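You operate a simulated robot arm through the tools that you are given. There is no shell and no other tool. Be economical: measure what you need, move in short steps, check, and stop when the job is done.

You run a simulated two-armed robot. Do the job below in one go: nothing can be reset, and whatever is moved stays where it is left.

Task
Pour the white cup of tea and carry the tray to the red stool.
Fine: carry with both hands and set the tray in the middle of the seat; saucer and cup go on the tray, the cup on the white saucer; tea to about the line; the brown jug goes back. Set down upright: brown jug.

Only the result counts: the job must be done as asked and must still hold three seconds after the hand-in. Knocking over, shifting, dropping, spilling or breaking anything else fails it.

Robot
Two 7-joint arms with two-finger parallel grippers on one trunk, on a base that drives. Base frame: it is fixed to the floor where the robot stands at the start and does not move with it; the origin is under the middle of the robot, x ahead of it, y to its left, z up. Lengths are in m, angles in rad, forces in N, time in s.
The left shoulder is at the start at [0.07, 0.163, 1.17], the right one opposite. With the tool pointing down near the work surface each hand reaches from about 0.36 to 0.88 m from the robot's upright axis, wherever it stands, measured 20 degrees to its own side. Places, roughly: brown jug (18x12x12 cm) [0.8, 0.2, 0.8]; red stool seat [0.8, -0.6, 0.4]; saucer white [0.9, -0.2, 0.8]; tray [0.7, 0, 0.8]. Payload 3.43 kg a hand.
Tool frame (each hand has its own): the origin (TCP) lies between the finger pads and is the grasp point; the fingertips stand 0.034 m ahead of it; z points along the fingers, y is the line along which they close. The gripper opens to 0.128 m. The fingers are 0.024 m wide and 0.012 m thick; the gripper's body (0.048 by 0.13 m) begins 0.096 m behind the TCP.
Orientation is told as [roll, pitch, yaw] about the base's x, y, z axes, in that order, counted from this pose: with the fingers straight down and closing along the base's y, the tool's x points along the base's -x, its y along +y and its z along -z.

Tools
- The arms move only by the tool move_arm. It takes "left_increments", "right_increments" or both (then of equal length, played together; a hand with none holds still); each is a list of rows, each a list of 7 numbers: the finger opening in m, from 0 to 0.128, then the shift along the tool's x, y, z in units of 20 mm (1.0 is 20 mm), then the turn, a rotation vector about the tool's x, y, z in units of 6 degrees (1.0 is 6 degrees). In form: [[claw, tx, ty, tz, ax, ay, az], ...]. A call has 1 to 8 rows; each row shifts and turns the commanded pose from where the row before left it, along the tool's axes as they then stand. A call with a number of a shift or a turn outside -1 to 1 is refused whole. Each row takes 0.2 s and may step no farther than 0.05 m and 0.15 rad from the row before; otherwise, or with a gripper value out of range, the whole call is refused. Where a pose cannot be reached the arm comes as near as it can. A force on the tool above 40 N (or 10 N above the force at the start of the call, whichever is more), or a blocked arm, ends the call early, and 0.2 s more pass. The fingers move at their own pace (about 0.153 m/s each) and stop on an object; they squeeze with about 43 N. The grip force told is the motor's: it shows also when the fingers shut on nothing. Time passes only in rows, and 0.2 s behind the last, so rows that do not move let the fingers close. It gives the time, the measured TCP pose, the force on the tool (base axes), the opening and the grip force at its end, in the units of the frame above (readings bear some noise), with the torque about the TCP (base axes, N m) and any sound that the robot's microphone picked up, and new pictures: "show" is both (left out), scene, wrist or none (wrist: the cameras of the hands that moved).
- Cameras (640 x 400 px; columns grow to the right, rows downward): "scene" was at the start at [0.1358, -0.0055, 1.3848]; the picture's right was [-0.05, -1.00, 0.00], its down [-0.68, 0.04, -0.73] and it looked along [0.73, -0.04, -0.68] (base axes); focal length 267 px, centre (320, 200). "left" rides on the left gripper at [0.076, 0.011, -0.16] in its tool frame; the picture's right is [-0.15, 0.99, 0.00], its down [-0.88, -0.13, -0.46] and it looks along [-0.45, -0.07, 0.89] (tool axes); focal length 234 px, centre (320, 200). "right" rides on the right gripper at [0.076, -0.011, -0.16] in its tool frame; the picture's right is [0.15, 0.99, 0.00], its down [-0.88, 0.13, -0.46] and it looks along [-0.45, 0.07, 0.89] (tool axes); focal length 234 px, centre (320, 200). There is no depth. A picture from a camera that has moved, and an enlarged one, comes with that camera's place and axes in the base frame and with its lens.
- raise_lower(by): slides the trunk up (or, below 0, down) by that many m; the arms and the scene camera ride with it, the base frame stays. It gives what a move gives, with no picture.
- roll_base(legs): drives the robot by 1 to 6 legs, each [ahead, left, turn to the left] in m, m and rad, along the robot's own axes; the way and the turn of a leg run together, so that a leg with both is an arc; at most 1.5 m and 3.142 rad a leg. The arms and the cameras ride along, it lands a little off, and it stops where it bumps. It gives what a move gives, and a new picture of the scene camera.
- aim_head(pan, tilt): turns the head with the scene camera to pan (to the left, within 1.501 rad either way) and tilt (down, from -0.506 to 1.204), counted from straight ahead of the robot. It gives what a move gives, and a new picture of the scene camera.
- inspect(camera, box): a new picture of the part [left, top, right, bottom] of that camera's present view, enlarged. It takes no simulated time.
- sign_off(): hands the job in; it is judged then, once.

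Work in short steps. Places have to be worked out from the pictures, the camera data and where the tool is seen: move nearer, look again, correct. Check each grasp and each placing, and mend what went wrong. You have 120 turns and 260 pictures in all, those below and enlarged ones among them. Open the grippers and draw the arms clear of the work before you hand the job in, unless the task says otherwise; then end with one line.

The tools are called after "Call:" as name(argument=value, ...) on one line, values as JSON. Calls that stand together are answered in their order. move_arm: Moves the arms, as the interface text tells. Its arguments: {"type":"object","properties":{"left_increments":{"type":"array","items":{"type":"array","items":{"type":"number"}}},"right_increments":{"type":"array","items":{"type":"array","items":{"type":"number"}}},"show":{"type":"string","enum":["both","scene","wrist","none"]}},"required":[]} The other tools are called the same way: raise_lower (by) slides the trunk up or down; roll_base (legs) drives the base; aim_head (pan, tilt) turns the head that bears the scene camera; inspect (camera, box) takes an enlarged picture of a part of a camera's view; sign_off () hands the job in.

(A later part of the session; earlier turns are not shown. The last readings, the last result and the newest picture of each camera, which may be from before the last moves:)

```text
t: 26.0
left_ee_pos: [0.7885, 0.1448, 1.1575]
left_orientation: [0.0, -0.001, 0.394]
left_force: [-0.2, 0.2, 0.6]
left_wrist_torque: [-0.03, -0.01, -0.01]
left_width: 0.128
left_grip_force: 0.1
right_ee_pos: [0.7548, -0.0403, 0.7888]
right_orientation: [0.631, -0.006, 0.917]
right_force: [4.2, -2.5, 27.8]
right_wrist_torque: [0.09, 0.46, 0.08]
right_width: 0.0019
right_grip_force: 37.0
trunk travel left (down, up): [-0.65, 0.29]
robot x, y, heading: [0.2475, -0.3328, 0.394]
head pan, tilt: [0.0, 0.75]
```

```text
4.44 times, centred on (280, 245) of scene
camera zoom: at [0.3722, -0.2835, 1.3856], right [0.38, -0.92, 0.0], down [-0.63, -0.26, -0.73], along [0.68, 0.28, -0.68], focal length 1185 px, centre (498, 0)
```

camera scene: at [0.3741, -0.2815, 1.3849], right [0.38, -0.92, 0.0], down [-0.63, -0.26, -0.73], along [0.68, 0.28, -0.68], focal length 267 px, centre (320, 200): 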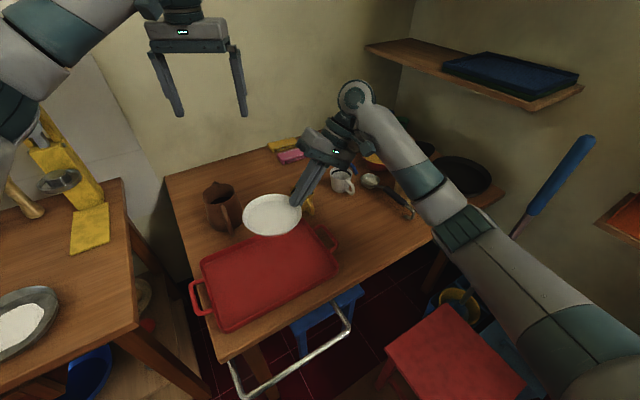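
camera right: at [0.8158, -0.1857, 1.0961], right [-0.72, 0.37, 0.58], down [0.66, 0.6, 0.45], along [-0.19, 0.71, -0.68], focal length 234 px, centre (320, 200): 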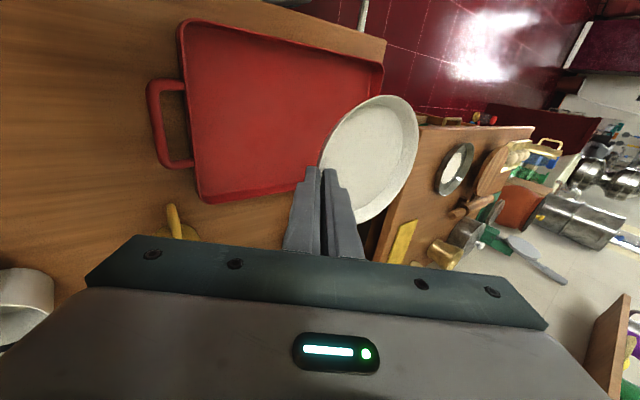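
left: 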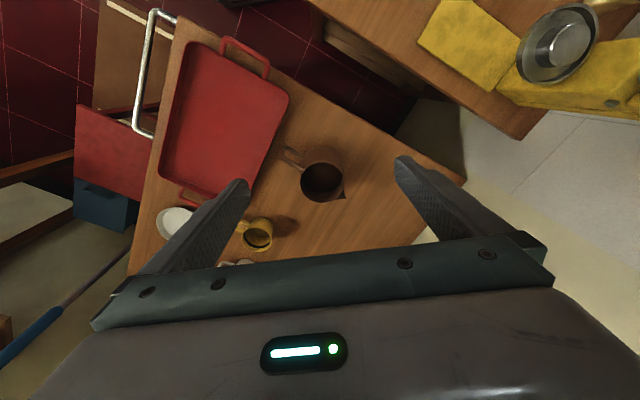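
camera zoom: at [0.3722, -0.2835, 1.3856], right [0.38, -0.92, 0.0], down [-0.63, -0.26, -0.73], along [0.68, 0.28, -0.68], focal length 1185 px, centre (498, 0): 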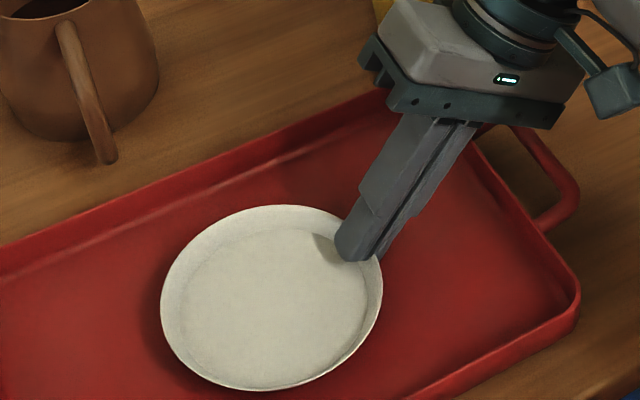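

Contact made (28 N). Back off 2 mm, open gently, and withdraw along the fingers.

Call:
move_arm(right_increments=[[0.0, 0, 0.06, -0.08, 0, 0, 0], [0.01, 0, 0, 0, 0, 0, 0], [0.02, 0, 0, 0, 0, 0, 0], [0.025, 0, 0, 0, 0, 0, 0], [0.025, 0, 0, -0.5, 0, 0, 0], [0.025, 0, 0, -1, 0, 0, 0], [0.03, 0, 0, -1, 0, 0, 0], [0.03, 0, 0, -1, 0, 0, 0]], show="scene")

Call:
inspect(camera="scene", box=[180, 180, 360, 320])

```text
t: 27.8
left_ee_pos: [0.7891, 0.146, 1.1569]
left_orientation: [0.0, 0.0, 0.393]
left_force: [0.0, 0.0, 0.6]
left_wrist_torque: [0.0, 0.01, 0.01]
left_width: 0.1282
left_grip_force: 0.1
right_ee_pos: [0.7874, -0.0685, 0.8435]
right_orientation: [0.628, 0.002, 0.916]
right_force: [-0.9, 0.1, -1.2]
right_wrist_torque: [0.0, -0.02, 0.0]
right_width: 0.0301
right_grip_force: 0.0
trunk travel left (down, up): [-0.65, 0.29]
robot x, y, heading: [0.2506, -0.3313, 0.395]
head pan, tilt: [0.0, 0.75]
camera scene: at [0.3746, -0.282, 1.3848], right [0.38, -0.92, 0.0], down [-0.63, -0.26, -0.73], along [0.67, 0.28, -0.68], focal length 267 px, centre (320, 200)
```

scene: 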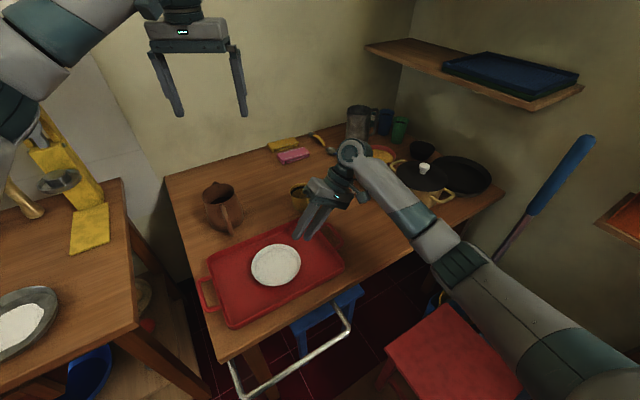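

```text
2.86 times, centred on (270, 250) of scene
camera zoom: at [0.3746, -0.282, 1.3848], right [0.38, -0.92, 0.0], down [-0.63, -0.26, -0.73], along [0.67, 0.28, -0.68], focal length 762 px, centre (463, 57)
```

zoom: 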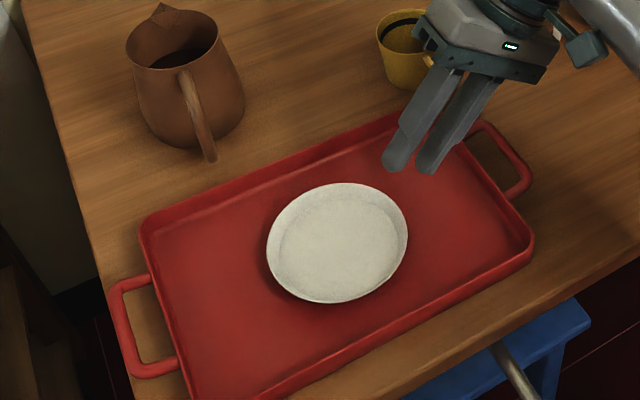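

Saucer sits flat mid-tray (the tray shifted ~1.5 cm; centre now ≈(0.705,-0.014)). Raise and untilt the right hand, then head for the white cup; I'll pinch its rim on the -u side, clear of the ladle.

Call:
move_arm(right_increments=[[0.03, 0, 0, -1, 0, 0, 0], [0.03, 0, 0, -1, 1, 0, 0], [0.03, 0, 0, -1, 1, 0, 0], [0.03, 0, 0, -1, 1, 0, 0], [0.03, 0, 0, -1, 1, 0, 0], [0.03, 0, 0, -1, 1, 0, 0], [0.03, 0, 0, -1, 1, 0, 0], [0.03, -1, -1, 0, 0, 0, 0]], show="none")

Call:
move_arm(right_increments=[[0.03, -1, -1, 0, 0, 0, 0], [0.03, -1, -1, 0, 0, 0, 0], [0.03, -1, -1, 0, 0, 0, 0], [0.03, -1, -1, 0, 0, 0, 0], [0.03, -1, -1, 0, 0, 0, 0], [0.03, 0, 0, 0, 0, 0, 0]], show="both")

```text
t: 29.6
left_ee_pos: [0.7909, 0.1459, 1.155]
left_orientation: [0.0, 0.002, 0.395]
left_force: [0.1, 0.4, -0.5]
left_wrist_torque: [0.03, 0.04, -0.01]
left_width: 0.128
left_grip_force: 0.1
right_ee_pos: [0.86, -0.0954, 0.9709]
right_orientation: [0.001, 0.0, 0.919]
right_force: [0.7, 0.3, 0.1]
right_wrist_torque: [-0.03, 0.05, 0.0]
right_width: 0.0299
right_grip_force: 0.1
trunk travel left (down, up): [-0.65, 0.29]
robot x, y, heading: [0.2485, -0.331, 0.4]
head pan, tilt: [0.0, 0.75]
```

```text
t: 31.0
left_ee_pos: [0.7897, 0.1461, 1.1572]
left_orientation: [0.0, -0.001, 0.394]
left_force: [-0.8, -0.5, 0.5]
left_wrist_torque: [0.04, 0.03, 0.02]
left_width: 0.1282
left_grip_force: 0.2
right_ee_pos: [0.9977, -0.0794, 0.9715]
right_orientation: [0.0, -0.001, 0.918]
right_force: [0.8, -0.4, 0.1]
right_wrist_torque: [0.0, 0.01, -0.01]
right_width: 0.03
right_grip_force: 0.1
trunk travel left (down, up): [-0.65, 0.29]
robot x, y, heading: [0.2458, -0.335, 0.394]
head pan, tilt: [0.0, 0.75]
camera scene: at [0.3741, -0.282, 1.3849], right [0.38, -0.92, 0.0], down [-0.63, -0.26, -0.73], along [0.68, 0.28, -0.68], focal length 267 px, centre (320, 200)
camera right: at [0.9606, -0.1469, 1.1303], right [-0.87, 0.48, 0.0], down [0.43, 0.78, 0.46], along [0.22, 0.4, -0.89], focal length 234 px, centre (320, 200)
```

scene: 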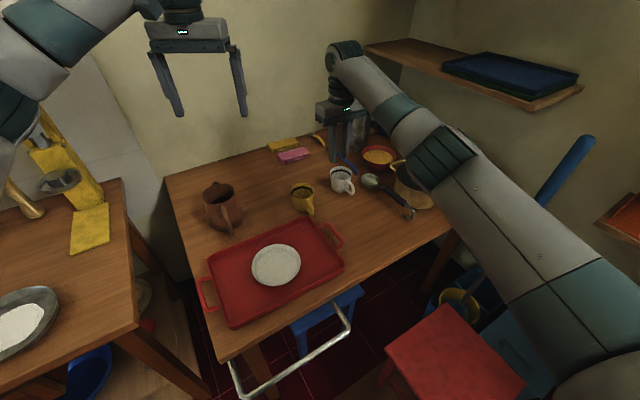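
right: 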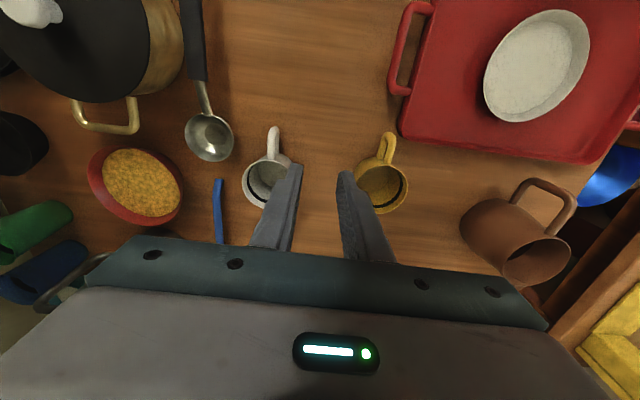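

White cup rim centre ≈(1.079,-0.068), radius ≈0.037. I position over its -u rim and descend to just above.

Call:
move_arm(right_increments=[[0.03, -1, -0.35, 0, 0, 0, 0], [0.03, -1, -0.35, 0, 0, 0, 0], [0.03, -0.93, -0.33, 0.5, 0, 0, 0], [0.03, 0, 0, 1, 0, 0, 0], [0.03, 0, 0, 1, 0, 0, 0], [0.03, 0, 0, 1, 0, 0, 0], [0.03, 0, 0, 0, 0, 0, 0]], show="both")

Call:
inspect(camera="scene", box=[290, 120, 410, 220])

```text
t: 32.6
left_ee_pos: [0.7898, 0.146, 1.157]
left_orientation: [0.001, 0.001, 0.392]
left_force: [-0.2, 0.7, -0.3]
left_wrist_torque: [-0.01, -0.01, 0.0]
left_width: 0.1279
left_grip_force: 0.2
right_ee_pos: [1.0254, -0.075, 0.9012]
right_orientation: [-0.002, -0.002, 0.917]
right_force: [0.3, -0.2, -0.1]
right_wrist_torque: [-0.01, 0.0, -0.03]
right_width: 0.0302
right_grip_force: 0.0
right hand out of reach, approached as far as the arm can: row 2, 3
trunk travel left (down, up): [-0.65, 0.29]
robot x, y, heading: [0.2478, -0.3311, 0.398]
head pan, tilt: [0.0, 0.75]
camera scene: at [0.3739, -0.2817, 1.385], right [0.38, -0.92, 0.0], down [-0.63, -0.26, -0.73], along [0.68, 0.28, -0.68], focal length 267 px, centre (320, 200)
camera right: at [0.9879, -0.1422, 1.0603], right [-0.87, 0.48, 0.0], down [0.43, 0.78, 0.46], along [0.22, 0.4, -0.89], focal length 234 px, centre (320, 200)
```

scene: 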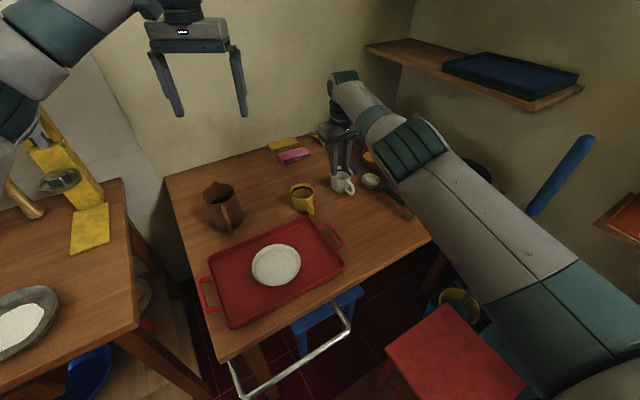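
right: 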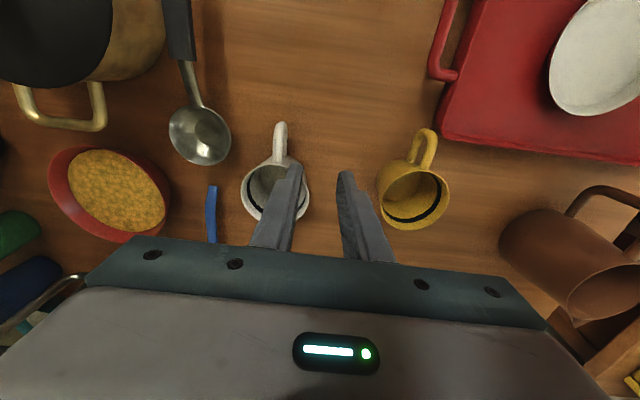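

```text
4.00 times, centred on (350, 170) of scene
camera zoom: at [0.3739, -0.2817, 1.385], right [0.38, -0.92, 0.0], down [-0.63, -0.26, -0.73], along [0.68, 0.28, -0.68], focal length 1067 px, centre (200, 320)
```

zoom: 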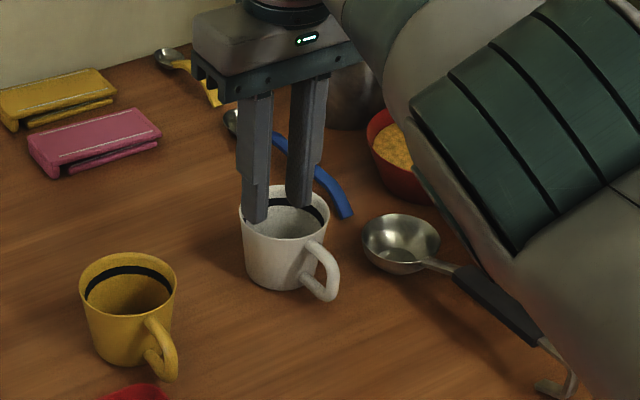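

The cup is just out of reach. I lift the hand 4 cm and roll the base ~6 cm toward the cup, parallel-ish to the table.

Call:
move_arm(right_increments=[[0.03, 0, 0, -1, 0, 0, 0], [0.03, 0, 0, -1, 0, 0, 0]], show="none")

Call:
roll_base(legs=[[0.06, -0.028, 0]])

```text
t: 33.2
left_ee_pos: [0.7894, 0.1457, 1.1566]
left_orientation: [0.0, 0.001, 0.396]
left_force: [0.4, 0.2, 0.3]
left_wrist_torque: [0.03, 0.01, 0.03]
left_width: 0.1279
left_grip_force: 0.2
right_ee_pos: [1.0249, -0.0736, 0.9408]
right_orientation: [-0.001, -0.001, 0.918]
right_force: [-0.7, -0.7, 0.9]
right_wrist_torque: [0.0, -0.04, 0.0]
right_width: 0.03
right_grip_force: 0.1
trunk travel left (down, up): [-0.65, 0.29]
robot x, y, heading: [0.2495, -0.3318, 0.396]
head pan, tilt: [0.0, 0.75]
```

```text
t: 34.2
left_ee_pos: [0.8541, 0.143, 1.1563]
left_orientation: [0.0, 0.001, 0.396]
left_force: [-1.0, -0.2, 0.7]
left_wrist_torque: [0.01, 0.05, -0.02]
left_width: 0.1279
left_grip_force: 0.1
right_ee_pos: [1.0902, -0.0754, 0.9416]
right_orientation: [0.0, 0.001, 0.916]
right_force: [0.6, -0.8, 0.3]
right_wrist_torque: [0.04, 0.03, 0.01]
right_width: 0.03
right_grip_force: 0.0
trunk travel left (down, up): [-0.65, 0.29]
robot x, y, heading: [0.3162, -0.3353, 0.391]
head pan, tilt: [0.0, 0.75]
camera scene: at [0.4392, -0.2842, 1.3851], right [0.38, -0.92, 0.0], down [-0.63, -0.26, -0.73], along [0.68, 0.28, -0.68], focal length 267 px, centre (320, 200)
```

scene: 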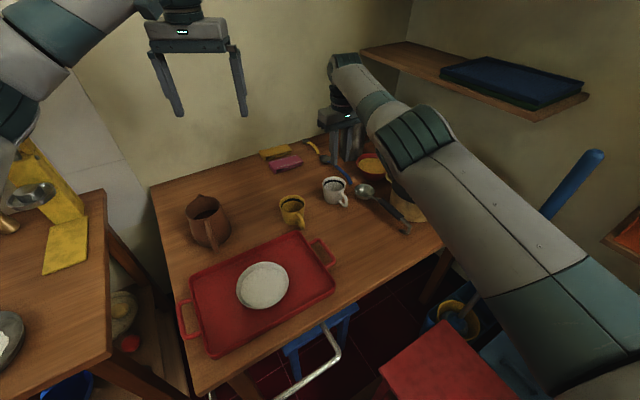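

Now move 5 cm along -u to the rim point and look from the wrist camera.

Call:
move_arm(right_increments=[[0.03, 0, 0.85, 0, 0, 0, 0], [0.03, 0, 0.85, 0, 0, 0, 0], [0.03, 0, 0.8, 0, 0, 0, 0], [0.03, 0, 0, 1, 0, 0, 0], [0.03, 0, 0, 0, 0, 0, 0]], show="wrist")

Call:
inspect(camera="scene", box=[280, 130, 400, 230])

```text
t: 35.4
left_ee_pos: [0.856, 0.1434, 1.1557]
left_orientation: [0.0, -0.002, 0.396]
left_force: [-0.5, -0.1, 0.1]
left_wrist_torque: [-0.01, -0.01, 0.01]
left_width: 0.1279
left_grip_force: 0.1
right_ee_pos: [1.0502, -0.0469, 0.9191]
right_orientation: [0.001, 0.002, 0.918]
right_force: [-0.1, 0.4, 0.1]
right_wrist_torque: [-0.03, -0.01, 0.01]
right_width: 0.0299
right_grip_force: 0.1
trunk travel left (down, up): [-0.65, 0.29]
robot x, y, heading: [0.3137, -0.3372, 0.396]
head pan, tilt: [0.0, 0.75]
camera right: at [1.0143, -0.1135, 1.0793], right [-0.88, 0.48, 0.0], down [0.43, 0.78, 0.46], along [0.22, 0.4, -0.89], focal length 234 px, centre (320, 200)
```

right: 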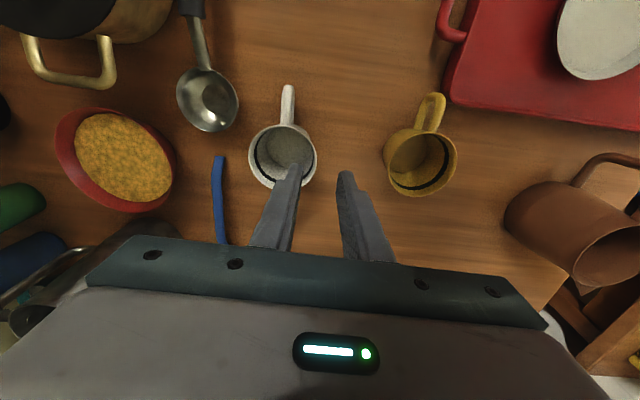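

```text
4.00 times, centred on (340, 180) of scene
camera zoom: at [0.4398, -0.2841, 1.3849], right [0.38, -0.92, 0.0], down [-0.63, -0.26, -0.73], along [0.67, 0.28, -0.68], focal length 1067 px, centre (240, 280)
```

zoom: 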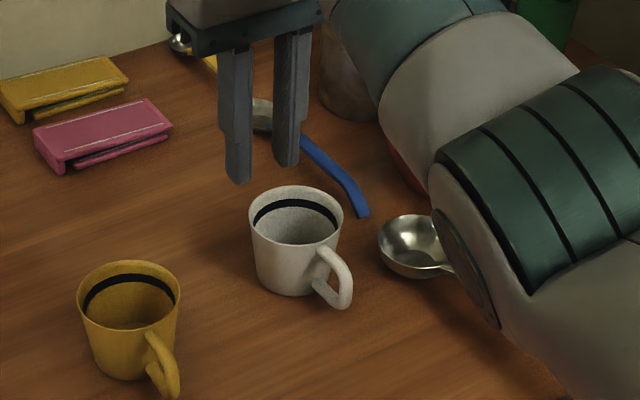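

Refined: rim centre ≈(1.0906,-0.0645), z≈0.815, radius 0.039. Correct by ~1.2 cm and lower so the fingertips go 2.5 cm below the rim.

Call:
move_arm(right_increments=[[0.03, -0.53, -0.25, 0, 0, 0, 0], [0.03, 0, 0, 1, 0, 0, 0], [0.03, 0, 0, 1, 0, 0, 0], [0.03, 0, 0, 0.8, 0, 0, 0], [0.03, 0, 0, 0.5, 0, 0, 0], [0.03, 0, 0, 0, 0, 0, 0]], show="wrist")

Call:
inspect(camera="scene", box=[300, 140, 380, 220])

```text
t: 36.8
left_ee_pos: [0.8554, 0.1436, 1.156]
left_orientation: [0.0, -0.001, 0.395]
left_force: [0.1, 0.1, 0.4]
left_wrist_torque: [0.0, 0.0, -0.01]
left_width: 0.128
left_grip_force: 0.1
right_ee_pos: [1.0584, -0.043, 0.8532]
right_orientation: [0.0, -0.001, 0.919]
right_force: [-0.2, 0.1, -0.3]
right_wrist_torque: [-0.02, -0.02, 0.01]
right_width: 0.0299
right_grip_force: 0.2
right hand out of reach, approached as far as the arm can: row 4
trunk travel left (down, up): [-0.65, 0.29]
robot x, y, heading: [0.3148, -0.3303, 0.398]
head pan, tilt: [0.0, 0.75]
camera right: at [1.0222, -0.1109, 1.0138], right [-0.87, 0.48, 0.0], down [0.43, 0.78, 0.46], along [0.22, 0.4, -0.89], focal length 234 px, centre (320, 200)
```

right: 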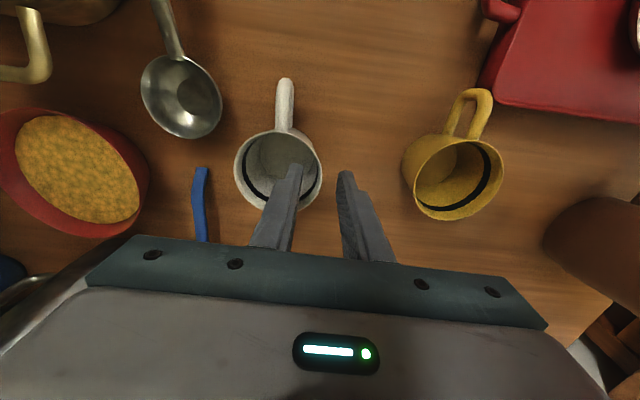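

```text
5.00 times, centred on (340, 180) of scene
camera zoom: at [0.4396, -0.2841, 1.3849], right [0.38, -0.92, 0.0], down [-0.63, -0.26, -0.73], along [0.68, 0.28, -0.68], focal length 1333 px, centre (220, 300)
```

zoom: 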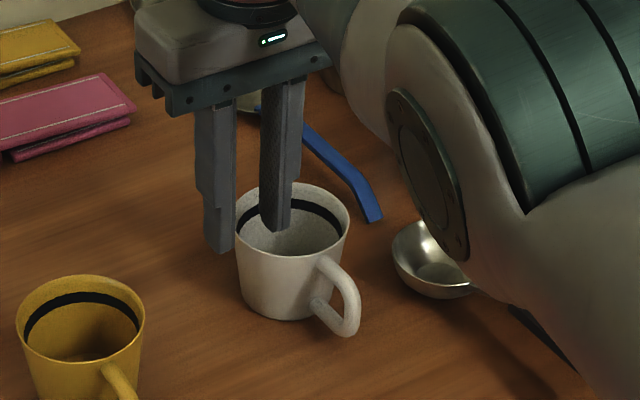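

Fingers straddle the rim correctly but the arm is at its limit; I use the trunk to go down 3 cm.

Call:
raise_lower(by=-0.03)

Call:
inspect(camera="scene", box=[300, 140, 380, 220])

Call:
inspect(camera="right", box=[200, 100, 400, 260])

```text
t: 37.5
left_ee_pos: [0.8547, 0.1439, 1.1265]
left_orientation: [0.0, -0.002, 0.395]
left_force: [0.0, -0.3, -0.5]
left_wrist_torque: [0.01, 0.02, -0.02]
left_width: 0.1281
left_grip_force: 0.2
right_ee_pos: [1.0591, -0.0427, 0.8248]
right_orientation: [-0.001, -0.001, 0.917]
right_force: [-0.4, 0.2, 0.9]
right_wrist_torque: [0.0, -0.02, -0.01]
right_width: 0.0299
right_grip_force: 0.2
trunk travel left (down, up): [-0.62, 0.32]
robot x, y, heading: [0.3145, -0.3334, 0.394]
head pan, tilt: [0.0, 0.75]
```

```text
5.00 times, centred on (340, 180) of scene
camera zoom: at [0.4392, -0.2847, 1.355], right [0.38, -0.92, 0.0], down [-0.63, -0.26, -0.73], along [0.68, 0.28, -0.68], focal length 1333 px, centre (220, 300)
```

zoom: 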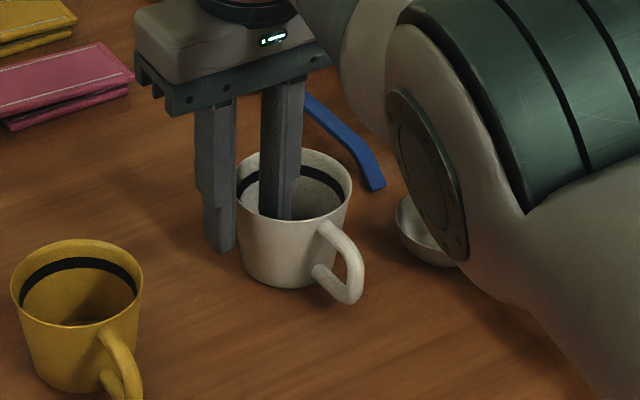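

```text
2.50 times, centred on (300, 180) of right
camera zoom: at [1.0219, -0.1112, 0.9843], right [-0.87, 0.48, 0.0], down [0.43, 0.78, 0.46], along [0.22, 0.4, -0.89], focal length 585 px, centre (370, 250)
```

zoom: 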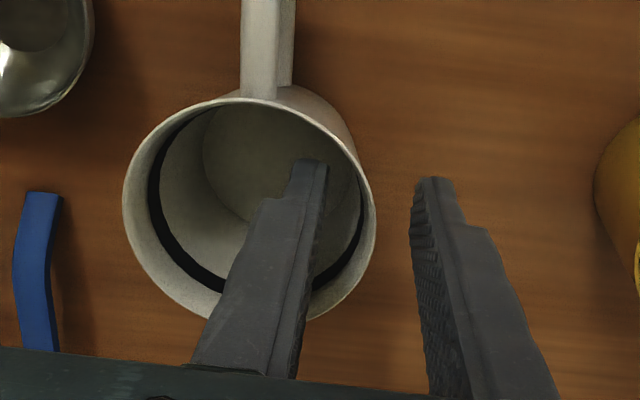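

Good straddle; close on the rim.

Call:
move_arm(right_increments=[[0.02, 0, 0, 0, 0, 0, 0], [0.01, 0, 0, 0, 0, 0, 0], [0.0, 0, 0, 0, 0, 0, 0], [0.0, 0, 0, 0, 0, 0, 0], [0.0, 0, 0, 0, 0, 0, 0]], show="none")

Call:
move_arm(right_increments=[[0.0, 0, 0, -0.5, 0, 0, 0], [0.0, 0, 0, -1, 0, 0, 0], [0.0, 0, 0, -1, 0, 0, 0], [0.0, 0, 0, -1, 0, 0, 0]], show="both")

Call:
inspect(camera="scene", box=[300, 120, 400, 220])

```text
t: 38.7
left_ee_pos: [0.854, 0.1428, 1.1274]
left_orientation: [-0.001, -0.004, 0.395]
left_force: [-0.2, -0.3, 0.3]
left_wrist_torque: [0.01, 0.0, -0.01]
left_width: 0.1279
left_grip_force: 0.0
right_ee_pos: [1.0595, -0.0435, 0.8252]
right_orientation: [-0.001, -0.004, 0.921]
right_force: [4.7, -0.1, 10.9]
right_wrist_torque: [-0.5, -1.02, 0.14]
right_width: 0.0036
right_grip_force: 38.2
trunk travel left (down, up): [-0.62, 0.32]
robot x, y, heading: [0.3139, -0.3335, 0.401]
head pan, tilt: [0.0, 0.75]
```

```text
t: 39.7
left_ee_pos: [0.8556, 0.1438, 1.1258]
left_orientation: [0.0, 0.001, 0.396]
left_force: [-0.7, -0.3, 0.4]
left_wrist_torque: [0.0, 0.0, 0.01]
left_width: 0.1282
left_grip_force: 0.1
right_ee_pos: [1.061, -0.0411, 0.8942]
right_orientation: [-0.001, 0.003, 0.919]
right_force: [0.0, 0.5, -1.6]
right_wrist_torque: [0.01, 0.06, -0.04]
right_width: 0.0018
right_grip_force: 36.6
trunk travel left (down, up): [-0.62, 0.32]
robot x, y, heading: [0.3151, -0.337, 0.388]
head pan, tilt: [0.0, 0.75]
camera scene: at [0.4396, -0.2841, 1.3549], right [0.38, -0.92, 0.0], down [-0.63, -0.26, -0.73], along [0.67, 0.28, -0.68], focal length 267 px, centre (320, 200)
camera right: at [1.0244, -0.1088, 1.0545], right [-0.88, 0.48, 0.0], down [0.43, 0.78, 0.45], along [0.22, 0.4, -0.89], focal length 234 px, centre (320, 200)
```

scene: 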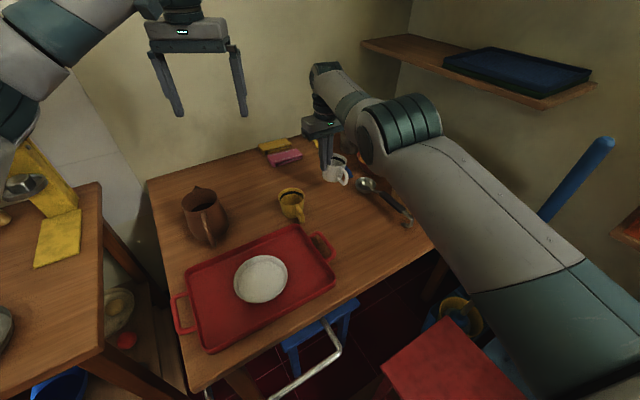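
right: 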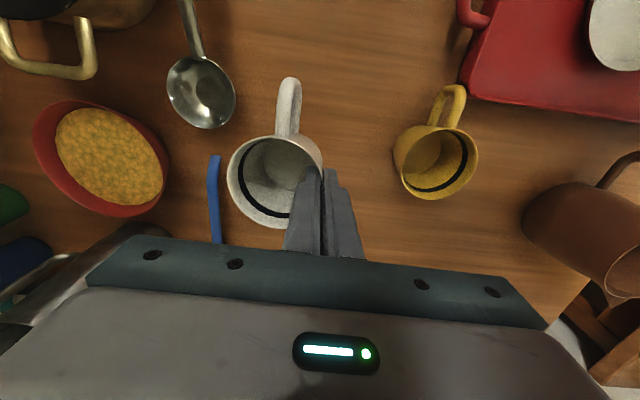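

```text
4.00 times, centred on (350, 170) of scene
camera zoom: at [0.4396, -0.2841, 1.3549], right [0.38, -0.92, 0.0], down [-0.63, -0.26, -0.73], along [0.67, 0.28, -0.68], focal length 1067 px, centre (200, 320)
```

zoom: 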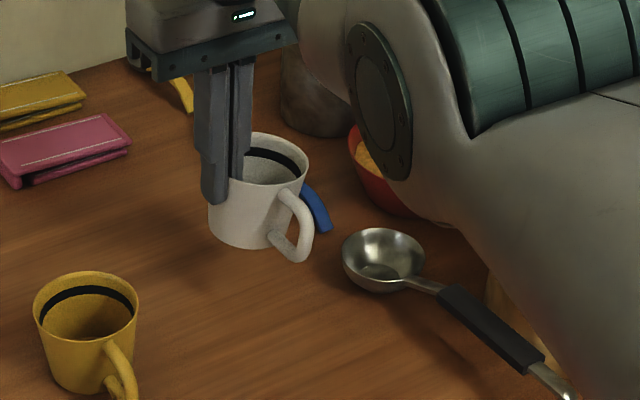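

Cup is held, nearly upright. Carry it up and over toward the saucer on the tray.

Call:
move_arm(right_increments=[[0.0, 0, 0, -1, 0, 0, 0], [0.0, 1, 0, -1, 0, 0, 0], [0.0, 1, 0.3, -1, 0, 0, 0], [0.0, 1, 1, -0.5, 0, 0, 0], [0.0, 1, 1, 0, 0, 0, 0], [0.0, 1, 1, 0, 0, 0, 0], [0.0, 1, 1, 0, 0, 0, 0], [0.0, 1, 1, 0, 0, 0, 0]], show="none")

Call:
move_arm(right_increments=[[0.0, 0.5, 1, 0, 0, 0, 0], [0.0, 0.5, 1, 0, 0, 0, 0], [0.0, 0.5, 1, 0, 0, 0, 0], [0.0, 0.5, 1, 0, 0, 0, 0], [0.0, 0.5, 1, 0, 0, 0, 0], [0.0, 0.5, 1, 0, 0, 0, 0], [0.0, 0, 1, 0, 0, 0, 0], [0.0, 0, 1, 0, 0, 0, 0]], show="both")

Call:
inspect(camera="scene", box=[160, 180, 340, 360])

```text
t: 41.5
left_ee_pos: [0.855, 0.1443, 1.1268]
left_orientation: [0.001, -0.001, 0.397]
left_force: [-0.6, -0.6, 0.1]
left_wrist_torque: [-0.04, -0.03, -0.01]
left_width: 0.128
left_grip_force: 0.1
right_ee_pos: [1.0058, 0.0146, 0.9755]
right_orientation: [0.0, 0.001, 0.918]
right_force: [-0.3, 0.3, -1.5]
right_wrist_torque: [0.01, 0.05, -0.02]
right_width: 0.0018
right_grip_force: 36.8
right hand out of reach, approached as far as the arm can: row 1, 2, 3, 4, 5, 6, 7, 8
trunk travel left (down, up): [-0.62, 0.32]
robot x, y, heading: [0.3153, -0.3355, 0.394]
head pan, tilt: [0.0, 0.75]
```

```text
t: 43.3
left_ee_pos: [0.8548, 0.1443, 1.1269]
left_orientation: [-0.002, -0.001, 0.396]
left_force: [-0.2, 0.2, 0.3]
left_wrist_torque: [0.03, -0.01, 0.01]
left_width: 0.1282
left_grip_force: 0.0
right_ee_pos: [0.9882, 0.0307, 0.983]
right_orientation: [0.001, 0.003, 0.919]
right_force: [0.0, -0.1, -1.6]
right_wrist_torque: [0.03, 0.02, -0.04]
right_width: 0.0019
right_grip_force: 36.9
right hand out of reach, approached as far as the arm can: row 1, 2, 3, 4, 5, 6, 7, 8
trunk travel left (down, up): [-0.62, 0.32]
robot x, y, heading: [0.3161, -0.3325, 0.392]
head pan, tilt: [0.0, 0.75]
camera scene: at [0.4398, -0.284, 1.3549], right [0.38, -0.92, 0.0], down [-0.63, -0.26, -0.73], along [0.67, 0.28, -0.68], focal length 267 px, centre (320, 200)
camera right: at [0.9508, -0.0366, 1.1428], right [-0.88, 0.48, 0.0], down [0.43, 0.78, 0.45], along [0.22, 0.4, -0.89], focal length 234 px, centre (320, 200)
```

scene: 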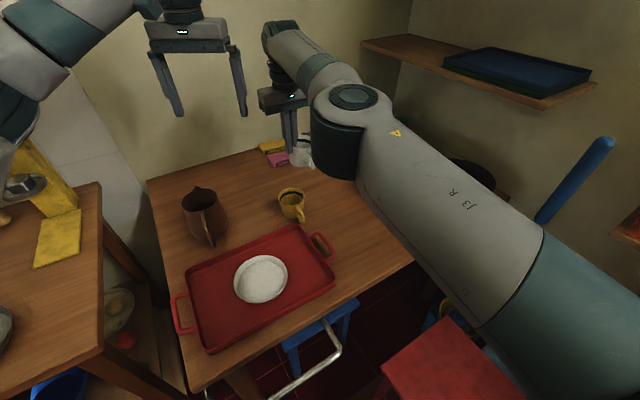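
right: 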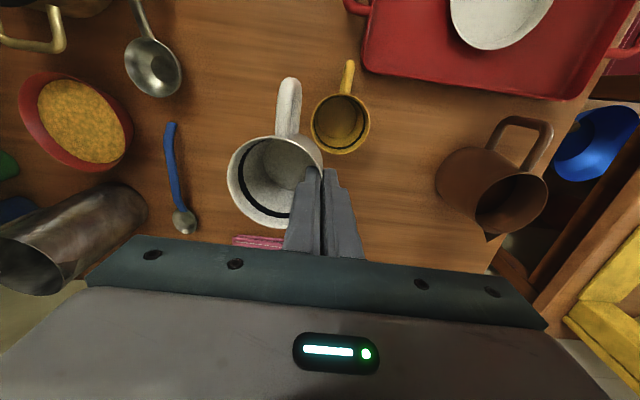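

```text
2.22 times, centred on (250, 270) of scene
camera zoom: at [0.4398, -0.284, 1.3549], right [0.38, -0.92, 0.0], down [-0.63, -0.26, -0.73], along [0.67, 0.28, -0.68], focal length 593 px, centre (476, 44)
```

zoom: 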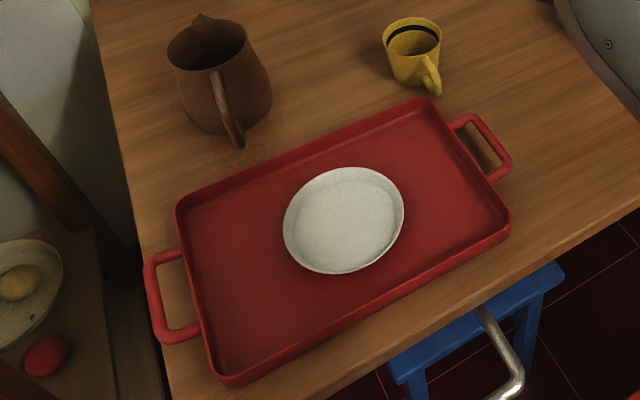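

The arm reports out of reach, probably a joint limit. I test a small move toward the robot (+tool x) to see how it responds.

Call:
move_arm(right_increments=[[0.0, 1, 0, 0, 0, 0, 0], [0.0, 1, 0, 0, 0, 0, 0], [0.0, 0, 0, 0, 0, 0, 0]], show="none")

```text
t: 44.1
left_ee_pos: [0.8545, 0.1441, 1.1259]
left_orientation: [0.0, 0.0, 0.395]
left_force: [0.7, -0.2, -0.5]
left_wrist_torque: [0.02, 0.02, 0.03]
left_width: 0.128
left_grip_force: 0.0
right_ee_pos: [0.9885, 0.0319, 0.9831]
right_orientation: [0.003, 0.002, 0.917]
right_force: [0.3, 0.0, -1.7]
right_wrist_torque: [0.04, 0.02, -0.03]
right_width: 0.0019
right_grip_force: 36.4
right hand out of reach, approached as far as the arm can: row 1, 2
trunk travel left (down, up): [-0.62, 0.32]
robot x, y, heading: [0.3127, -0.3319, 0.393]
head pan, tilt: [0.0, 0.75]
```

Stuck in that direction; I try reducing the hand's yaw (turning back toward the robot heading) to relieve the joint limit.

Call:
move_arm(right_increments=[[0.0, 0, 0, 0, 0, 0, 1], [0.0, 0, 0, 0, 0, 0, 1], [0.0, 0, 0, 0, 0, 0, 1], [0.0, 1, 0, 0, 0, 0, 0], [0.0, 1, 0, 0, 0, 0, 0], [0.0, 0, 0, 0, 0, 0, 0]], show="scene")

```text
t: 45.5
left_ee_pos: [0.8546, 0.1443, 1.1255]
left_orientation: [-0.001, -0.001, 0.397]
left_force: [0.1, -0.3, 0.9]
left_wrist_torque: [0.02, -0.02, -0.01]
left_width: 0.1277
left_grip_force: 0.1
right_ee_pos: [0.9868, 0.0314, 0.9836]
right_orientation: [0.0, 0.002, 0.603]
right_force: [0.0, -0.4, -0.8]
right_wrist_torque: [0.05, 0.02, -0.01]
right_width: 0.0019
right_grip_force: 36.4
right hand out of reach, approached as far as the arm can: row 4, 5
trunk travel left (down, up): [-0.62, 0.32]
robot x, y, heading: [0.315, -0.3343, 0.396]
head pan, tilt: [0.0, 0.75]
camera scene: at [0.4399, -0.2841, 1.3549], right [0.38, -0.92, 0.0], down [-0.63, -0.26, -0.73], along [0.67, 0.28, -0.68], focal length 267 px, centre (320, 200)
```

scene: 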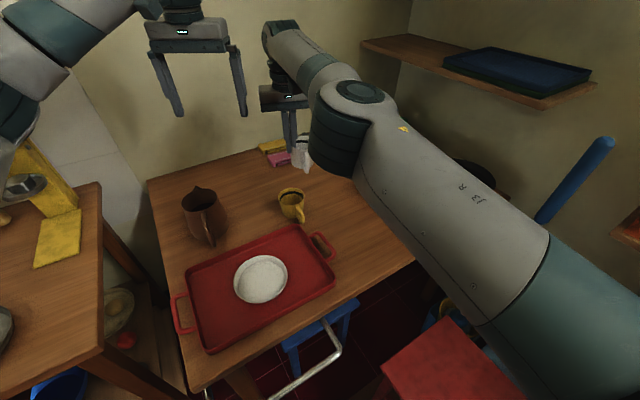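

Yaw isn't the limit. I try going back right (-tool y) and then toward me, so the elbow can swing outward.

Call:
move_arm(right_increments=[[0.0, 0, -1, 0, 0, 0, 0], [0.0, 0, -1, 0, 0, 0, 0], [0.0, 0, -1, 0, 0, 0, 0], [0.0, 0, -1, 0, 0, 0, 0], [0.0, 1, -1, 0, 0, 0, 0], [0.0, 1, 0, 0, 0, 0, 0], [0.0, 1, 0, 0, 0, 0, 0], [0.0, 1, 0, 0, 0, 0, 0]], show="scene")

```text
t: 47.3
left_ee_pos: [0.8557, 0.1445, 1.126]
left_orientation: [0.001, 0.0, 0.395]
left_force: [-0.6, 0.0, -0.8]
left_wrist_torque: [0.01, -0.03, 0.0]
left_width: 0.1279
left_grip_force: 0.1
right_ee_pos: [1.0384, -0.0215, 0.99]
right_orientation: [-0.001, 0.003, 0.604]
right_force: [0.2, 0.0, -0.8]
right_wrist_torque: [0.04, 0.0, -0.02]
right_width: 0.002
right_grip_force: 36.6
right hand out of reach, approached as far as the arm can: row 1, 2, 3, 4, 5, 6, 7, 8
trunk travel left (down, up): [-0.62, 0.32]
robot x, y, heading: [0.3161, -0.3356, 0.394]
head pan, tilt: [0.0, 0.75]
camera scene: at [0.4396, -0.2839, 1.3549], right [0.38, -0.92, 0.0], down [-0.63, -0.26, -0.73], along [0.68, 0.28, -0.68], focal length 267 px, centre (320, 200)
```

scene: 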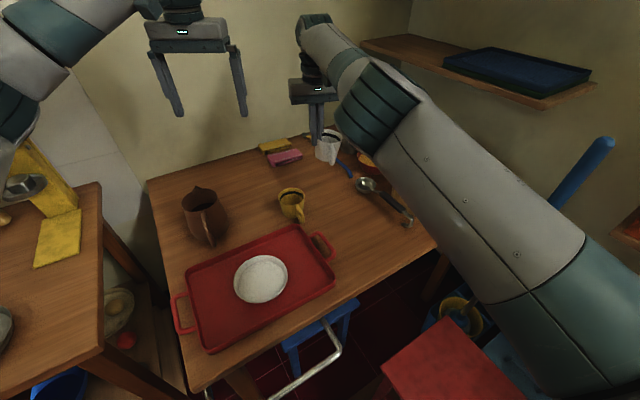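

The arm sweeps an arc at constant radius: it is stretched straight (singular). I tilt the hand so the wrist comes toward me, which should bend the elbow.

Call:
move_arm(right_increments=[[0.0, 0, 0, 0, 0, -1, 0], [0.0, 0, 0, 0, 0, -1, 0], [0.0, 0, 0, 0, 0, -1, 0], [0.0, 0, 0, 0, 0, -1, 0], [0.0, 0, 0, 0, 0, 0, 0]], show="scene")

```text
t: 48.5
left_ee_pos: [0.8546, 0.144, 1.1253]
left_orientation: [-0.001, -0.001, 0.396]
left_force: [-0.2, -1.0, -0.7]
left_wrist_torque: [0.02, -0.01, 0.02]
left_width: 0.1281
left_grip_force: 0.0
right_ee_pos: [1.1095, 0.0424, 1.0016]
right_orientation: [0.0, -0.42, 0.603]
right_force: [0.5, 0.2, -1.2]
right_wrist_torque: [0.03, 0.05, -0.02]
right_width: 0.002
right_grip_force: 36.6
right hand out of reach, approached as far as the arm can: row 1, 2, 3, 4
trunk travel left (down, up): [-0.62, 0.32]
robot x, y, heading: [0.3168, -0.3345, 0.394]
head pan, tilt: [0.0, 0.75]
camera scene: at [0.4399, -0.2843, 1.3549], right [0.38, -0.92, 0.0], down [-0.63, -0.26, -0.73], along [0.67, 0.28, -0.68], focal length 267 px, centre (320, 200)
```

scene: 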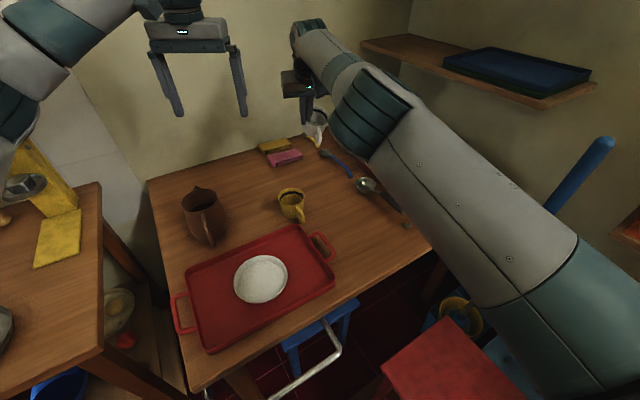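

Still straight. I undo the tilt and test pure lateral/vertical moves to find a direction that flexes the elbow.

Call:
move_arm(right_increments=[[0.0, 0, 0, 0, 0, 1, 0], [0.0, 0, 0, 0, 0, 1, 0], [0.0, 0, 0, 0, 0, 1, 0], [0.0, 0, 0, 0, 0, 1, 0], [0.0, 0, 0, -1, 0, 0, 0], [0.0, 0, 0, -1, 0, 0, 0], [0.0, 0, 0, -1, 0, 0, 0], [0.0, 0, 0, 0, 0, 0, 0]], show="none")

Call:
move_arm(right_increments=[[0.0, 1, 0, -1, 0, 0, 0], [0.0, 1, 0, -1, 0, 0, 0], [0.0, 1, 0, -1, 0, 0, 0], [0.0, 1, 0, -1, 0, 0, 0], [0.0, 1, 0, 0, 0, 0, 0], [0.0, 0, 0, 0, 0, 0, 0]], show="scene")

```text
t: 50.3
left_ee_pos: [0.8544, 0.1446, 1.1255]
left_orientation: [0.001, -0.001, 0.398]
left_force: [0.0, -0.4, -0.1]
left_wrist_torque: [-0.02, 0.02, 0.01]
left_width: 0.1279
left_grip_force: 0.1
right_ee_pos: [1.0254, -0.0176, 1.0519]
right_orientation: [0.001, 0.001, 0.603]
right_force: [0.1, 0.3, -2.2]
right_wrist_torque: [0.04, 0.02, -0.01]
right_width: 0.0017
right_grip_force: 36.4
right hand out of reach, approached as far as the arm can: row 1, 2, 3, 4, 6
trunk travel left (down, up): [-0.62, 0.32]
robot x, y, heading: [0.3121, -0.3377, 0.395]
head pan, tilt: [0.0, 0.75]
```

```text
t: 51.7
left_ee_pos: [0.8558, 0.1437, 1.1266]
left_orientation: [-0.002, 0.0, 0.396]
left_force: [0.7, -0.2, -0.4]
left_wrist_torque: [0.01, 0.02, 0.02]
left_width: 0.1279
left_grip_force: 0.1
right_ee_pos: [0.9997, -0.0245, 1.134]
right_orientation: [0.0, 0.002, 0.604]
right_force: [-0.4, -0.8, -0.7]
right_wrist_torque: [0.02, 0.0, 0.01]
right_width: 0.0016
right_grip_force: 36.6
right hand out of reach, approached as far as the arm can: row 1, 2, 3, 4, 5
trunk travel left (down, up): [-0.62, 0.32]
robot x, y, heading: [0.3137, -0.3384, 0.391]
head pan, tilt: [0.0, 0.75]
camera scene: at [0.4398, -0.2841, 1.3549], right [0.38, -0.92, 0.0], down [-0.63, -0.26, -0.73], along [0.67, 0.28, -0.68], focal length 267 px, centre (320, 200)
```

scene: 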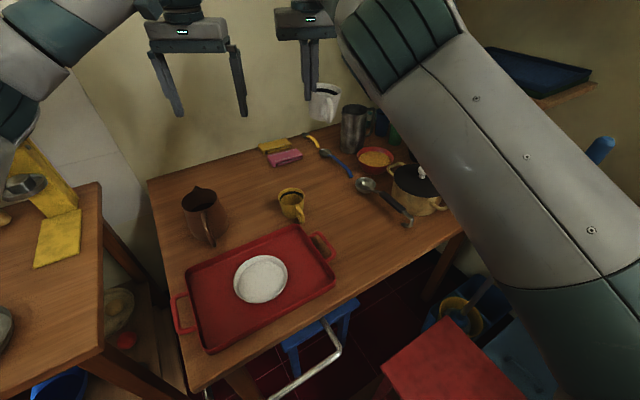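

Still at full stretch. Test pure tangential moves both ways.

Call:
move_arm(right_increments=[[0.0, 0, -1, 0, 0, 0, 0], [0.0, 0, -1, 0, 0, 0, 0], [0.0, 0, -1, 0, 0, 0, 0], [0.0, 0, -1, 0, 0, 0, 0], [0.0, 0, -1, 0, 0, 0, 0], [0.0, 0, -1, 0, 0, 0, 0], [0.0, 0, -1, 0, 0, 0, 0], [0.0, 0, -1, 0, 0, 0, 0]], show="none")

Call:
move_arm(right_increments=[[0.0, 0.3, 0, 0, 0, 0, 0], [0.0, 0.3, 0, 0, 0, 0, 0], [0.0, 0.3, 0.5, 0, 0, 0, 0], [0.0, 0.3, 0.5, 0, 0, 0, 0], [0.0, 0.3, 0, 0, 0, 0, 0]], show="none")

```text
t: 53.5
left_ee_pos: [0.8558, 0.143, 1.1262]
left_orientation: [0.0, 0.0, 0.395]
left_force: [0.6, -0.3, 0.6]
left_wrist_torque: [-0.01, -0.02, -0.01]
left_width: 0.1282
left_grip_force: 0.2
right_ee_pos: [1.0998, -0.1521, 1.1337]
right_orientation: [-0.003, -0.001, 0.604]
right_force: [0.1, -1.1, -1.4]
right_wrist_torque: [0.02, 0.06, -0.01]
right_width: 0.0018
right_grip_force: 37.0
right hand out of reach, approached as far as the arm can: row 2, 4
trunk travel left (down, up): [-0.62, 0.32]
robot x, y, heading: [0.3172, -0.3323, 0.4]
head pan, tilt: [0.0, 0.75]
```

```text
t: 54.7
left_ee_pos: [0.855, 0.1429, 1.1251]
left_orientation: [0.001, 0.0, 0.396]
left_force: [0.2, 0.2, -0.4]
left_wrist_torque: [0.04, 0.0, -0.01]
left_width: 0.1281
left_grip_force: 0.1
right_ee_pos: [1.0854, -0.1361, 1.1385]
right_orientation: [0.0, 0.001, 0.604]
right_force: [0.5, 0.1, -1.5]
right_wrist_torque: [0.08, 0.0, -0.01]
right_width: 0.0019
right_grip_force: 36.1
right hand out of reach, approached as far as the arm can: row 1, 2, 3, 4, 5
trunk travel left (down, up): [-0.62, 0.32]
robot x, y, heading: [0.3131, -0.3385, 0.398]
head pan, tilt: [0.0, 0.75]
```

Left motions seem to flex the elbow slightly. I now combine left motion with matching yaw so the elbow joint itself must bend.

Call:
move_arm(right_increments=[[0.0, 0, 1, 0, 0, 0, -0.55], [0.0, 0, 1, 0, 0, 0, -0.55], [0.0, 0, 1, 0, 0, 0, -0.55], [0.0, 0, 1, 0, 0, 0, -0.55], [0.0, 0, 1, 0, 0, 0, -0.55], [0.0, 0, 1, 0, 0, 0, -0.55], [0.0, 0, 1, 0, 0, 0, -0.55], [0.0, 0, 0, 0, 0, 0, 0]], show="scene")

```text
t: 56.5
left_ee_pos: [0.8554, 0.1427, 1.1261]
left_orientation: [0.002, -0.001, 0.397]
left_force: [-0.6, -0.5, -0.1]
left_wrist_torque: [-0.02, 0.04, 0.02]
left_width: 0.128
left_grip_force: 0.1
right_ee_pos: [0.9977, -0.0283, 1.1434]
right_orientation: [0.003, 0.002, 1.008]
right_force: [-0.5, -0.1, -1.3]
right_wrist_torque: [0.05, 0.07, -0.01]
right_width: 0.002
right_grip_force: 37.3
right hand out of reach, approached as far as the arm can: row 3, 5, 6, 7
trunk travel left (down, up): [-0.62, 0.32]
robot x, y, heading: [0.3133, -0.332, 0.391]
head pan, tilt: [0.0, 0.75]
camera scene: at [0.4404, -0.2845, 1.3549], right [0.38, -0.92, 0.0], down [-0.63, -0.26, -0.73], along [0.67, 0.28, -0.68], focal length 267 px, centre (320, 200)
```

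scene: 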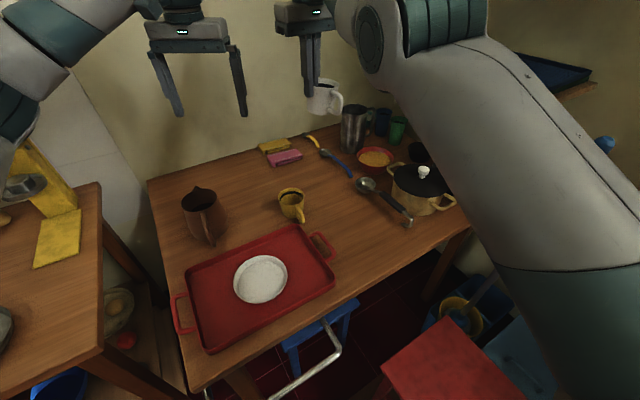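

The elbow axis now lies horizontal; I try the matching vertical flex: down with pitch toward me.

Call:
move_arm(right_increments=[[0.0, 0, 0, 1, 0, 0.55, 0], [0.0, 0, 0, 1, 0, 0.55, 0], [0.0, 0, 0, 1, 0, 0.55, 0], [0.0, 0, 0, 1, 0, 0.55, 0], [0.0, 0, 0, 0, 0, 0, 0]], show="none")

Call:
move_arm(right_increments=[[0.0, 1, 0, 0, 0, 0, 0], [0.0, 1, 0, 0, 0, 0, 0], [0.0, 1, 0, 0, 0, 0, 0], [0.0, 0, 0, 0, 0, 0, 0]], show="scene")

```text
t: 57.7
left_ee_pos: [0.8534, 0.1439, 1.1266]
left_orientation: [0.001, -0.001, 0.397]
left_force: [-0.7, 0.3, 0.1]
left_wrist_torque: [0.02, -0.02, 0.01]
left_width: 0.1281
left_grip_force: 0.1
right_ee_pos: [0.9818, -0.0479, 1.079]
right_orientation: [-0.001, 0.2, 1.006]
right_force: [-0.3, 0.1, -0.8]
right_wrist_torque: [0.02, -0.01, 0.02]
right_width: 0.0021
right_grip_force: 36.7
right hand out of reach, approached as far as the arm can: row 1, 2, 3, 4
trunk travel left (down, up): [-0.62, 0.32]
robot x, y, heading: [0.3167, -0.3331, 0.394]
head pan, tilt: [0.0, 0.75]
```

```text
t: 58.7
left_ee_pos: [0.8525, 0.1465, 1.1265]
left_orientation: [-0.004, 0.0, 0.397]
left_force: [0.1, 0.2, -1.0]
left_wrist_torque: [-0.05, -0.05, 0.01]
left_width: 0.1279
left_grip_force: 0.1
right_ee_pos: [0.9643, -0.0621, 1.0866]
right_orientation: [-0.004, 0.233, 1.007]
right_force: [0.0, 1.0, -0.7]
right_wrist_torque: [-0.06, -0.02, 0.01]
right_width: 0.0018
right_grip_force: 36.4
right hand out of reach, approached as far as the arm can: row 1, 2
trunk travel left (down, up): [-0.62, 0.32]
robot x, y, heading: [0.3157, -0.3324, 0.395]
head pan, tilt: [0.0, 0.75]
camera scene: at [0.4371, -0.2813, 1.3551], right [0.39, -0.92, 0.0], down [-0.63, -0.26, -0.73], along [0.68, 0.28, -0.68], focal length 267 px, centre (320, 200)
```

scene: 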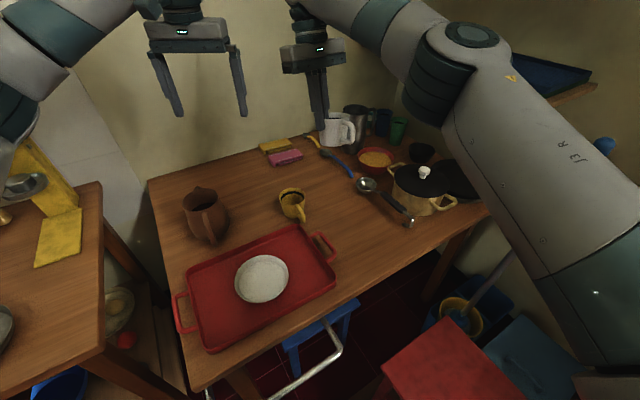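

The elbow has flexed outward and the arm moves freely again. I level the hand and bring it inward.

Call:
move_arm(right_increments=[[0.0, 1, 0, 0, 0, 0, 0], [0.0, 1, 0, 0, 0, -0.55, 0], [0.0, 1, 0, 0, 0, -0.55, 0], [0.0, 1, 0, 0, 0, -0.55, 0], [0.0, 1, 0, 0, 0, -0.5, 0], [0.0, 0, 0, 0, 0, 0, 0]], show="scene")

```text
t: 60.1
left_ee_pos: [0.8549, 0.1446, 1.1253]
left_orientation: [0.001, 0.0, 0.396]
left_force: [0.3, 0.5, -0.2]
left_wrist_torque: [-0.03, -0.03, -0.04]
left_width: 0.128
left_grip_force: 0.0
right_ee_pos: [0.9155, -0.1477, 1.1005]
right_orientation: [-0.001, 0.005, 1.006]
right_force: [0.4, 0.5, -1.7]
right_wrist_torque: [0.02, 0.02, 0.03]
right_width: 0.0018
right_grip_force: 36.3
trunk travel left (down, up): [-0.62, 0.32]
robot x, y, heading: [0.3146, -0.332, 0.397]
head pan, tilt: [0.0, 0.75]
camera scene: at [0.44, -0.2834, 1.3549], right [0.38, -0.92, 0.0], down [-0.63, -0.26, -0.73], along [0.67, 0.28, -0.68], focal length 267 px, centre (320, 200)
```

scene: 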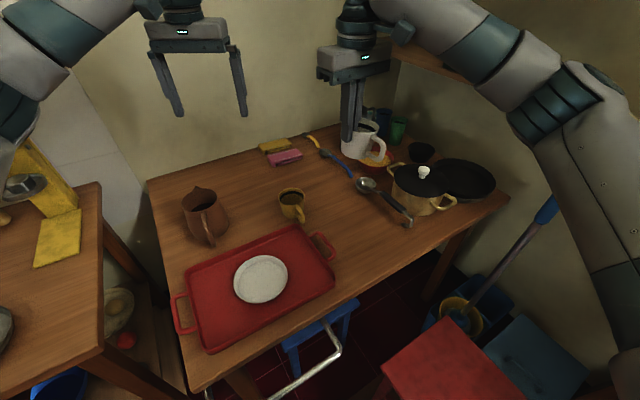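

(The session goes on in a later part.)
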